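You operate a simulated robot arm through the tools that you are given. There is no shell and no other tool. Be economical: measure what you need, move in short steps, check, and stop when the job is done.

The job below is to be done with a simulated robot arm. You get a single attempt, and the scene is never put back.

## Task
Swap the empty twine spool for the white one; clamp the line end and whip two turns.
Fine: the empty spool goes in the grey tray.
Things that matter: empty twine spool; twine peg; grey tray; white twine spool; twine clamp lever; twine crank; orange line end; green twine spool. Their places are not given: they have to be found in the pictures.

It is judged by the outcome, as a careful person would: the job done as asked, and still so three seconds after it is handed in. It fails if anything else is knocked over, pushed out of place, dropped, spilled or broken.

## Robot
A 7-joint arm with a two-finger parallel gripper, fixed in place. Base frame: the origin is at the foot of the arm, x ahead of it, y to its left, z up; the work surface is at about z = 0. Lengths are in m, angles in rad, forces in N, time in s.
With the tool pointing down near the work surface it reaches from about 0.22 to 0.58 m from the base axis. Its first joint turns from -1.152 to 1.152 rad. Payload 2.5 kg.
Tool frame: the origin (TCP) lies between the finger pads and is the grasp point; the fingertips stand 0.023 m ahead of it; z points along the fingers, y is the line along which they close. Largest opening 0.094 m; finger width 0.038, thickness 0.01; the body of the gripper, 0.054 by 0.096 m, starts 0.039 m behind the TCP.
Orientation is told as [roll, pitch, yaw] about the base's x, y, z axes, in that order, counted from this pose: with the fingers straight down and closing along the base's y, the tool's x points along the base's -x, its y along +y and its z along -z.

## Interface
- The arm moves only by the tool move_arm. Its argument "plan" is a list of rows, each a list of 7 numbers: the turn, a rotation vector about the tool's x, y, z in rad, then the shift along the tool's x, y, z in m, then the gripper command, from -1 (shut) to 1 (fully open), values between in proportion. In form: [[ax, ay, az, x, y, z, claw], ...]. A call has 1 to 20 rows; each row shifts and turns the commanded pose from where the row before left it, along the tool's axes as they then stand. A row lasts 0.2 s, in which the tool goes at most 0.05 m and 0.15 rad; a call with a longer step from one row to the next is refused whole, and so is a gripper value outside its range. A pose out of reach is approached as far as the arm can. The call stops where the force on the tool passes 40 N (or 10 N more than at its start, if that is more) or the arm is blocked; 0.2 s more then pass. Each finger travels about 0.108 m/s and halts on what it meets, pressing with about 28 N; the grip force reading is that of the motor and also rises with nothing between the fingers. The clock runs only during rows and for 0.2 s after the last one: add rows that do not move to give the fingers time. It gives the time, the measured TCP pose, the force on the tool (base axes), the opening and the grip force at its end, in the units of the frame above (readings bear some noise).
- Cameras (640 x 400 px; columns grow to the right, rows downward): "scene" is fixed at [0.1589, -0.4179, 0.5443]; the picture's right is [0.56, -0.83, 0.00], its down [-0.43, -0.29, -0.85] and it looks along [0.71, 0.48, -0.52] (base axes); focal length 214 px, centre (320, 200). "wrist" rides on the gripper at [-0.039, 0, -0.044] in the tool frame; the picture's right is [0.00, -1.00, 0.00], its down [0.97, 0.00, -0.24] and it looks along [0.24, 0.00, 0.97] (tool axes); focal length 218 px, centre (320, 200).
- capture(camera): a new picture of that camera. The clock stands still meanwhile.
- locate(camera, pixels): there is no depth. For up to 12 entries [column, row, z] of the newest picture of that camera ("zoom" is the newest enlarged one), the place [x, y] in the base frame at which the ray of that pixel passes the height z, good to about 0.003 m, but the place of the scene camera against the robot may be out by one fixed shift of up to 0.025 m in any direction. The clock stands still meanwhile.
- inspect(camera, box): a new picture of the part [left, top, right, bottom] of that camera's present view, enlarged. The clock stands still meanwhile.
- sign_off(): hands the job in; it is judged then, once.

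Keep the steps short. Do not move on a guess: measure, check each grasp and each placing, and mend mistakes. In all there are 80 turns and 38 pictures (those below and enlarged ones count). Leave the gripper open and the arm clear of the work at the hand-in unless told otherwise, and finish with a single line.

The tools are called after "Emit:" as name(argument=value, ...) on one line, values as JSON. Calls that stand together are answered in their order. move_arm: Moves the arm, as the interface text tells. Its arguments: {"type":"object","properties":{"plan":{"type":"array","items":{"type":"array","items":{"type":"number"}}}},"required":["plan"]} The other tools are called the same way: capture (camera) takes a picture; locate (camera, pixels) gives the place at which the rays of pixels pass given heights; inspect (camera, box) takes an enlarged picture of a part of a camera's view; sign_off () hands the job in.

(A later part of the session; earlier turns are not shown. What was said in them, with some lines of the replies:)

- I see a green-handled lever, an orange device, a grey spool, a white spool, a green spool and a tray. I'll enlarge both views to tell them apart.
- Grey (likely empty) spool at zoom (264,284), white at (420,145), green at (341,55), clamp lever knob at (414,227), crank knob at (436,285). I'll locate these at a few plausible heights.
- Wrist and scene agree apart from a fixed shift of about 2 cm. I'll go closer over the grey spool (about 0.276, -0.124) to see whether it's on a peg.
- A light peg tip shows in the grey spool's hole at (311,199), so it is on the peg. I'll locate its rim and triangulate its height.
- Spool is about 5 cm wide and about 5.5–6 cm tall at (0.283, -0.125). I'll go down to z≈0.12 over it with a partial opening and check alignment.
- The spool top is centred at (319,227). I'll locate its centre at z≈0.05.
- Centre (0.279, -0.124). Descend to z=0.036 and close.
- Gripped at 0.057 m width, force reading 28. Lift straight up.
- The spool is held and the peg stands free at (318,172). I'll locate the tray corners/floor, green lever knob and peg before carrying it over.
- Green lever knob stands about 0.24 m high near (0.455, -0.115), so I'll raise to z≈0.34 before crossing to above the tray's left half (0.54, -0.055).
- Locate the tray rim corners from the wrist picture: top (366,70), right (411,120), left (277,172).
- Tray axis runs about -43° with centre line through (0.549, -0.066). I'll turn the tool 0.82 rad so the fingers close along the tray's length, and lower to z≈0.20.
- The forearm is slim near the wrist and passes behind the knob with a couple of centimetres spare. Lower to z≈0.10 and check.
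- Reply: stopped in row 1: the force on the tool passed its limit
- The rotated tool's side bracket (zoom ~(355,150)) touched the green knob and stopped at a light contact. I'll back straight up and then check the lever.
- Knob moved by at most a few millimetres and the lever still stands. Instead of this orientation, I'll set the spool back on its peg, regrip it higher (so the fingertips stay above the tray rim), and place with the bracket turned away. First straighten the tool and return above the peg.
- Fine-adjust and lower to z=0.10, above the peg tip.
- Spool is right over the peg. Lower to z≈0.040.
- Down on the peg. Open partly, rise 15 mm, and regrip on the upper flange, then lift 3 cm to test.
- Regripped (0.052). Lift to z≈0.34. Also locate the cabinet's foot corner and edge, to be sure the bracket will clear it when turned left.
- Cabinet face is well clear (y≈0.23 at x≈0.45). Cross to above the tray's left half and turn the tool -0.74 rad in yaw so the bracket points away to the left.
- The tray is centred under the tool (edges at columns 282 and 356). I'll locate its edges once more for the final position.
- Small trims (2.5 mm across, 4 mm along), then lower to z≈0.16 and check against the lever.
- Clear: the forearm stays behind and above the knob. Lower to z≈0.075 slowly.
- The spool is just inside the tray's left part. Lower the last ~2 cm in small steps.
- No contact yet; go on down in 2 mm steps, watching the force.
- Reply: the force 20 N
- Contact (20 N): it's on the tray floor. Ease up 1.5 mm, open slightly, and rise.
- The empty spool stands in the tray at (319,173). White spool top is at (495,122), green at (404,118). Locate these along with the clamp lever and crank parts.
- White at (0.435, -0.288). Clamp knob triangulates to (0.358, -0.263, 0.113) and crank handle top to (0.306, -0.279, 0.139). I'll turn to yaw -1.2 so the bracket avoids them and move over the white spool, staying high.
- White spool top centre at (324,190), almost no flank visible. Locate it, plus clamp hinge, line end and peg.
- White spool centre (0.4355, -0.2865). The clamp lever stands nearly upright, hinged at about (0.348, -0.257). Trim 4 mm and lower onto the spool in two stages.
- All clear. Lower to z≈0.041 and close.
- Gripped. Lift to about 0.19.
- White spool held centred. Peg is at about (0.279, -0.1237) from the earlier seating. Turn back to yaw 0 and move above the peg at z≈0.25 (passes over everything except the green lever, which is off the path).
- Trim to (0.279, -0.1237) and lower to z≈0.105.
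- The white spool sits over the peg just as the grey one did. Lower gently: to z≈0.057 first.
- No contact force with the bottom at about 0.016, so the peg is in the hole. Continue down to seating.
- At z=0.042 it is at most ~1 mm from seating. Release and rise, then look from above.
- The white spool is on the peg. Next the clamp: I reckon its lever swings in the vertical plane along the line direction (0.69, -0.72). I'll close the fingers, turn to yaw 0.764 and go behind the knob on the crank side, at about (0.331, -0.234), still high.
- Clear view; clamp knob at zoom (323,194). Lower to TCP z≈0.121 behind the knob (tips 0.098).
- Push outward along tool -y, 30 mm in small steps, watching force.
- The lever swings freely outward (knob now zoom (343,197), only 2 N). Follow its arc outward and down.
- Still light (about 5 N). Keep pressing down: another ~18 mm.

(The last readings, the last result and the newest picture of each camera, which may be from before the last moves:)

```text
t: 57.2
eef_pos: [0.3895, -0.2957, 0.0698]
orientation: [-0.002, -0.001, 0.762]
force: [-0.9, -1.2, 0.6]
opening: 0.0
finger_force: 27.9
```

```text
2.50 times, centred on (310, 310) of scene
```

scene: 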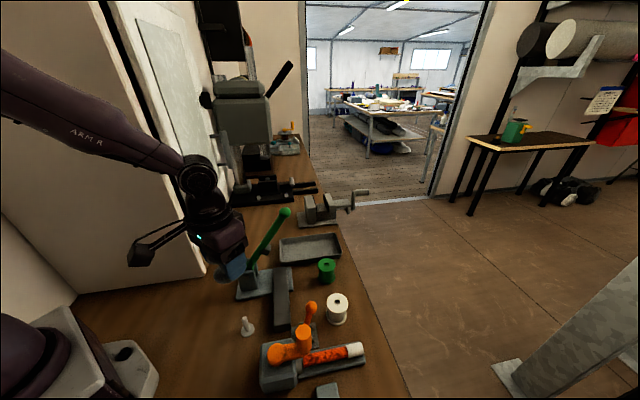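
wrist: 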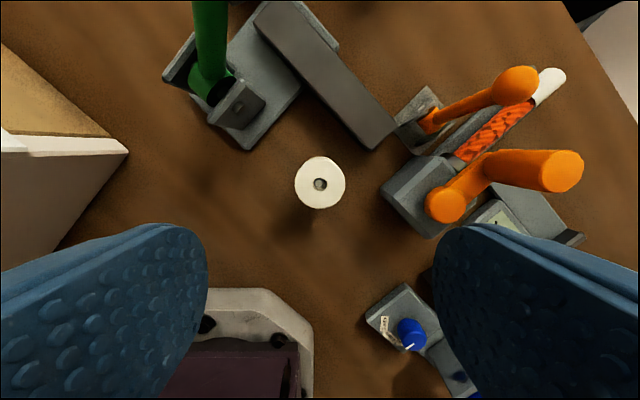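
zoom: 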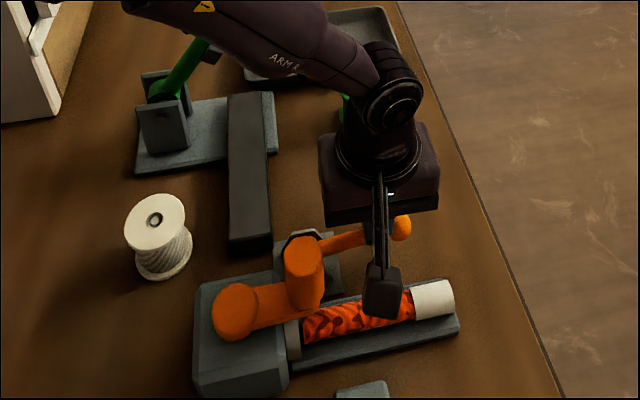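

Lever is well over (knob at zoom (401,228)). Continue down until it meets its stop.

Emit:
move_arm(plan=[[0, 0, 0, 0, 0, 0.004, -1], [0, 0, 0, 0, 0, 0.004, -1], [0, 0, 0, 0, 0, 0.004, -1], [0, 0, 0, 0, 0, 0.004, -1], [0, 0, 0, 0, 0, 0, -1]])

```text
t: 58.0
eef_pos: [0.3894, -0.2951, 0.0616]
orientation: [0.001, -0.002, 0.763]
force: [-7.1, 5.0, 12.6]
opening: 0.0
finger_force: 27.6
stopped in row 4: the force on the tool passed its limit (the readings are from after the stop); the commanded pose is now the measured one
```

Firm stop at 12 N with the lever lying flat — clamped. Raise, straighten to yaw 0, and go above the crank handle (0.306, -0.279) for a picture.

Emit:
move_arm(plan=[[0, 0, 0, 0, 0, -0.015, -1], [0, 0, 0, 0, 0, -0.04, -1], [0, 0, 0, 0, 0, -0.045, -1], [0, 0, 0, 0, 0, -0.045, -1], [0, 0, 0, 0, 0, -0.045, -1], [0, 0, 0.127, 0, 0, 0, 0.6], [0, 0, 0.127, 0, 0, 0, 0.6], [0, 0, 0.127, 0, 0, 0, 0.6], [0, 0, 0.127, 0, 0, 0, 0.6], [0, 0, 0.127, 0, 0, 0, 0.6], [0, 0, 0.128, 0, 0, 0, 0.6], [0, 0, 0, 0.0415, 0.008, 0, 0.6], [0, 0, 0, 0.0415, 0.008, 0, 0.6], [0, 0, 0, 0, 0, 0, 0.6], [0, 0, 0, 0, 0, 0, 0.6]])

Emit:
capture(camera="wrist")

```text
t: 61.2
eef_pos: [0.3067, -0.2786, 0.2539]
orientation: [0.001, -0.002, -0.001]
force: [-0.4, -1.3, -0.7]
opening: 0.0754
finger_force: 0.1
```

```text
5 pictures are left
```

wrist: 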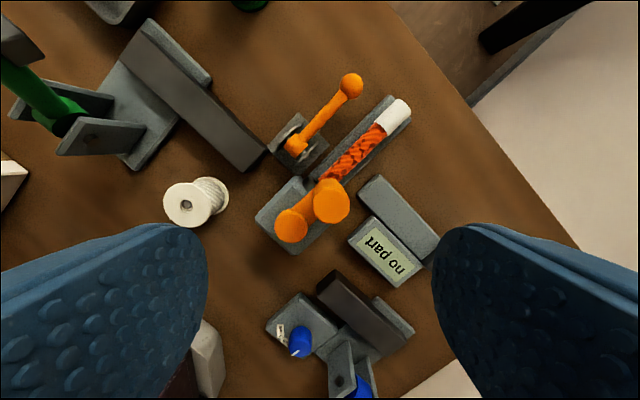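

The clamp lever lies flat. Crank handle top is at (331,201), hub at (291,226). Locate both.

Emit:
locate(camera="wrist", pixels=[[331, 201, 0.139], [331, 201, 0.12], [312, 201, 0.139], [350, 201, 0.139], [331, 223, 0.139], [331, 180, 0.139], [291, 226, 0.08], [291, 226, 0.09], [275, 226, 0.08], [307, 226, 0.08], [351, 85, 0.04], [295, 145, 0.035]])

Emit:
inspect(camera="wrist", box=[240, 160, 380, 270])

```text
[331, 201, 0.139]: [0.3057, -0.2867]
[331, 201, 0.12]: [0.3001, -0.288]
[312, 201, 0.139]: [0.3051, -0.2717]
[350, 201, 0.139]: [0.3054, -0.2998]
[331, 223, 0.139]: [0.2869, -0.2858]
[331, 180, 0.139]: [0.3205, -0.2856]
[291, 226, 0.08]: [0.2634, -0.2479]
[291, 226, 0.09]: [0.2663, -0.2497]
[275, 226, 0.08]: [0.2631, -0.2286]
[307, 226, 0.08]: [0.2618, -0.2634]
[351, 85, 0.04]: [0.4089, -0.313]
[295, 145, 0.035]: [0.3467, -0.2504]
```

```text
3.64 times, centred on (310, 215) of wrist
```

zoom: 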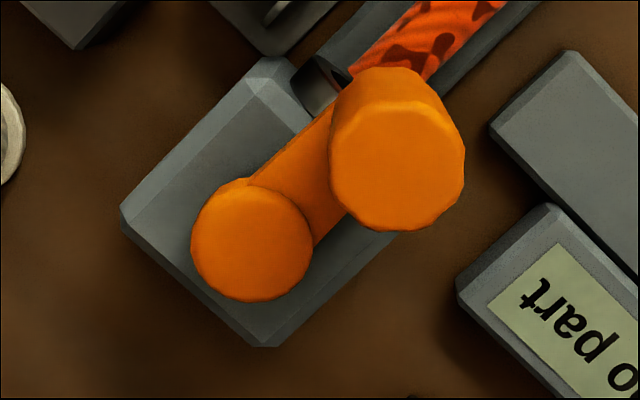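

Handle: centre (0.303, -0.2865), top z≈0.13, diameter ~0.03. Hub: (0.2625, -0.247); radius ≈0.0566, angle ≈ -44°. Descend over the handle to TCP z≈0.111 and close.

Emit:
move_arm(plan=[[0, 0, 0, 0.0037, -0.0077, 0.035, 0.6], [0, 0, 0, 0, 0, 0.04, 0.6], [0, 0, 0, 0, 0, 0.035, 0.6], [0, 0, 0, 0, 0, 0.033, 0.6], [0, 0, 0, 0, 0, 0, 0.6]])

```text
t: 62.4
eef_pos: [0.302, -0.2859, 0.1091]
orientation: [0.001, -0.001, 0.0]
force: [0.5, 0.1, 0.6]
opening: 0.0752
finger_force: 0.0
```

Emit:
move_arm(plan=[[0, 0, 0, 0, 0, 0, -1], [0, 0, 0, 0, 0, 0, -1], [0, 0, 0, 0, 0, 0, -1]])

```text
t: 63.2
eef_pos: [0.3023, -0.2861, 0.1086]
orientation: [0.0, -0.003, 0.0]
force: [1.1, -1.2, -4.4]
opening: 0.0298
finger_force: 44.4
```

Handle gripped (0.030). Try a 40° arc counter-clockwise about the hub and read force and pose.

Emit:
move_arm(plan=[[0, 0, 0, -0.0062, 0.0074, 0, -1], [0, 0, 0, -0.0047, 0.0085, 0, -1], [0, 0, 0, -0.0033, 0.0091, 0, -1], [0, 0, 0, -0.0016, 0.0095, 0, -1], [0, 0, 0, 0, 0, 0, -1]])

```text
t: 64.4
eef_pos: [0.3174, -0.2513, 0.1084]
orientation: [0.001, 0.0, -0.001]
force: [-4.3, 0.5, -16.2]
opening: 0.0298
finger_force: 45.2
```

The crank turns with the grip. There's an upward pull on the handle (Fz -16), so I'll lower 2 mm and continue a half turn in 20° steps.

Emit:
move_arm(plan=[[0, 0, 0, 0.0018, 0.0193, 0.002, -1], [0, 0, 0, 0.0083, 0.0174, 0, -1], [0, 0, 0, 0.0137, 0.0136, 0, -1], [0, 0, 0, 0.0176, 0.008, 0, -1], [0, 0, 0, 0.0192, 0.0016, 0, -1], [0, 0, 0, 0.0186, -0.0052, 0, -1], [0, 0, 0, 0.0158, -0.0112, 0, -1], [0, 0, 0, 0.011, -0.0159, 0, -1], [0, 0, 0, 0.0048, -0.0186, 0, -1], [0, 0, 0, 0, 0, 0, -1]])

```text
t: 66.6
eef_pos: [0.2086, -0.2429, 0.1059]
orientation: [-0.002, -0.005, 0.002]
force: [7.8, 0.0, 21.2]
opening: 0.0297
finger_force: 45.0
```

Now at 175° (220° turned). Ease z up 1 mm, trim the radius, and go one full turn more.

Emit:
move_arm(plan=[[0, 0, 0, -0.0025, -0.019, -0.001, -1], [0, 0, 0, -0.0082, -0.0171, 0, -1], [0, 0, 0, -0.0135, -0.0134, 0, -1], [0, 0, 0, -0.0173, -0.0079, 0, -1], [0, 0, 0, -0.0189, -0.0016, 0, -1], [0, 0, 0, -0.0183, 0.0051, 0, -1], [0, 0, 0, -0.0155, 0.011, 0, -1], [0, 0, 0, -0.0108, 0.0156, 0, -1], [0, 0, 0, -0.0047, 0.0183, 0, -1], [0, 0, 0, 0.0018, 0.019, 0, -1], [0, 0, 0, 0.0082, 0.0171, 0, -1], [0, 0, 0, 0.0135, 0.0134, 0, -1], [0, 0, 0, 0.0173, 0.0079, 0, -1], [0, 0, 0, 0.0189, 0.0016, 0, -1], [0, 0, 0, 0.0183, -0.0051, 0, -1], [0, 0, 0, 0.0155, -0.011, 0, -1], [0, 0, 0, 0.0108, -0.0156, 0, -1], [0, 0, 0, 0.0047, -0.0183, 0, -1], [0, 0, 0, 0, 0, 0, -1]])

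```text
t: 70.6
eef_pos: [0.2083, -0.2451, 0.1074]
orientation: [-0.001, -0.001, -0.003]
force: [-20.3, 0.7, 6.8]
opening: 0.0297
finger_force: 45.2
```

580° turned. Finish the remaining 140° plus a few degrees (to about 728°).

Emit:
move_arm(plan=[[0, 0, 0, -0.0008, -0.019, 0, -1], [0, 0, 0, -0.0082, -0.0171, 0, -1], [0, 0, 0, -0.0135, -0.0134, 0, -1], [0, 0, 0, -0.0173, -0.0079, 0, -1], [0, 0, 0, -0.0189, -0.0016, 0, -1], [0, 0, 0, -0.0183, 0.0051, 0, -1], [0, 0, 0, -0.0155, 0.011, 0, -1], [0, 0, 0, -0.0045, 0.006, 0, -1], [0, 0, 0, 0, 0, 0, -1], [0, 0, 0, 0, 0, 0, -1]])

```text
t: 72.8
eef_pos: [0.3053, -0.2816, 0.1089]
orientation: [-0.004, -0.007, -0.001]
force: [23.5, -17.1, -21.6]
opening: 0.0297
finger_force: 45.0
```

Position is now -39° from the hub, so about 725° total. Open and rise straight up.

Emit:
move_arm(plan=[[0, 0, 0, 0, 0, 0, 0.6], [0, 0, 0, 0, 0, 0, 0.6], [0, 0, 0, 0, 0, -0.03, 0.6], [0, 0, 0, 0, 0, -0.04, 0.6], [0, 0, 0, 0, 0, -0.04, 0.6], [0, 0, 0, 0, 0, -0.04, 0.6], [0, 0, 0, 0, 0, 0, 0.6], [0, 0, 0, 0, 0, 0, 0.6]])

Emit:
capture(camera="wrist")

```text
t: 74.6
eef_pos: [0.3043, -0.2803, 0.2565]
orientation: [0.0, -0.001, 0.001]
force: [0.1, 1.0, 0.3]
opening: 0.0753
finger_force: 0.0
```

```text
3 pictures are left
```

wrist: 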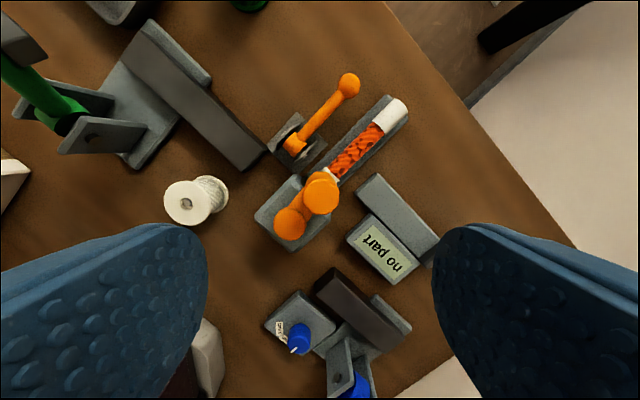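

The handle is slightly past its start angle and something white now shows near the line at (330,175). Take a closer look.

Emit:
inspect(camera="wrist", box=[250, 60, 430, 260])

```text
2.00 times, centred on (340, 160) of wrist
```

zoom: 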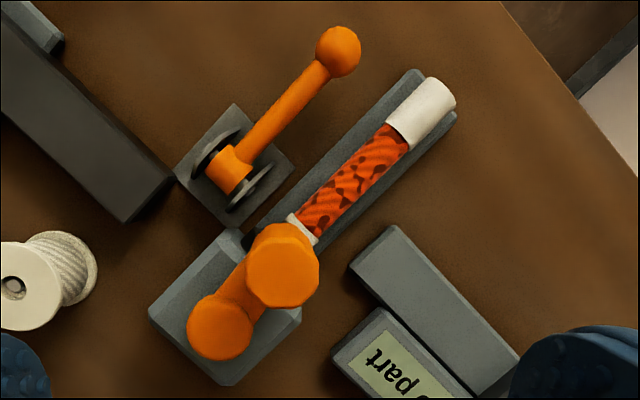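

A white whipping band has appeared on the line by the crank, and the clamp is down. Raise the arm clear with the gripper fully open, then a last check of the scene.

Emit:
move_arm(plan=[[0, 0, 0, 0, 0, -0.045, 1], [0, 0, 0, 0, 0, -0.045, 1], [0, 0, 0, 0, 0, -0.045, 1], [0, 0, 0, 0, 0.03, 0, 1], [0, 0, 0, 0, 0.04, 0, 1], [0, 0, 0, 0, 0.04, 0, 1], [0, 0, 0, 0, 0, 0, 1]])

Emit:
capture(camera="scene")

```text
t: 76.2
eef_pos: [0.3057, -0.1718, 0.392]
orientation: [-0.001, -0.001, 0.002]
force: [-0.5, 0.6, -0.3]
opening: 0.0942
finger_force: 0.1
```

```text
1 pictures are left
```

scene: 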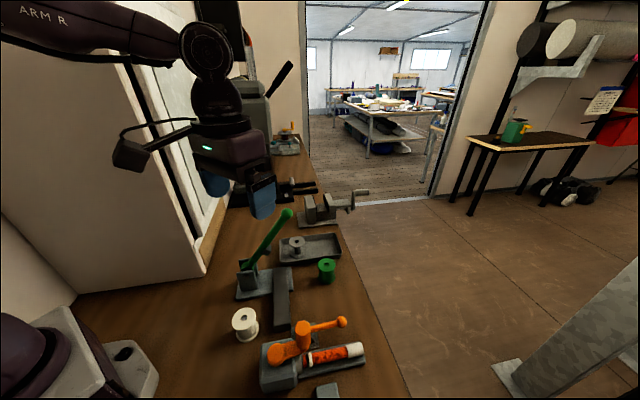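

The empty spool is in the tray, the white one on the peg, the clamp down and the crank turned two turns. The green spool hasn't moved. The arm is clear with the gripper open, so I'm handing in.

Emit:
sign_off()

```text
The job is handed in.
```

The empty spool is in the grey tray, the white one is on the peg, the line end is clamped and whipped two turns (about 725° on the crank, counter-clockwise); on the way, the gripper bracket bumped the green-handled lever and left its knob a few millimetres off.
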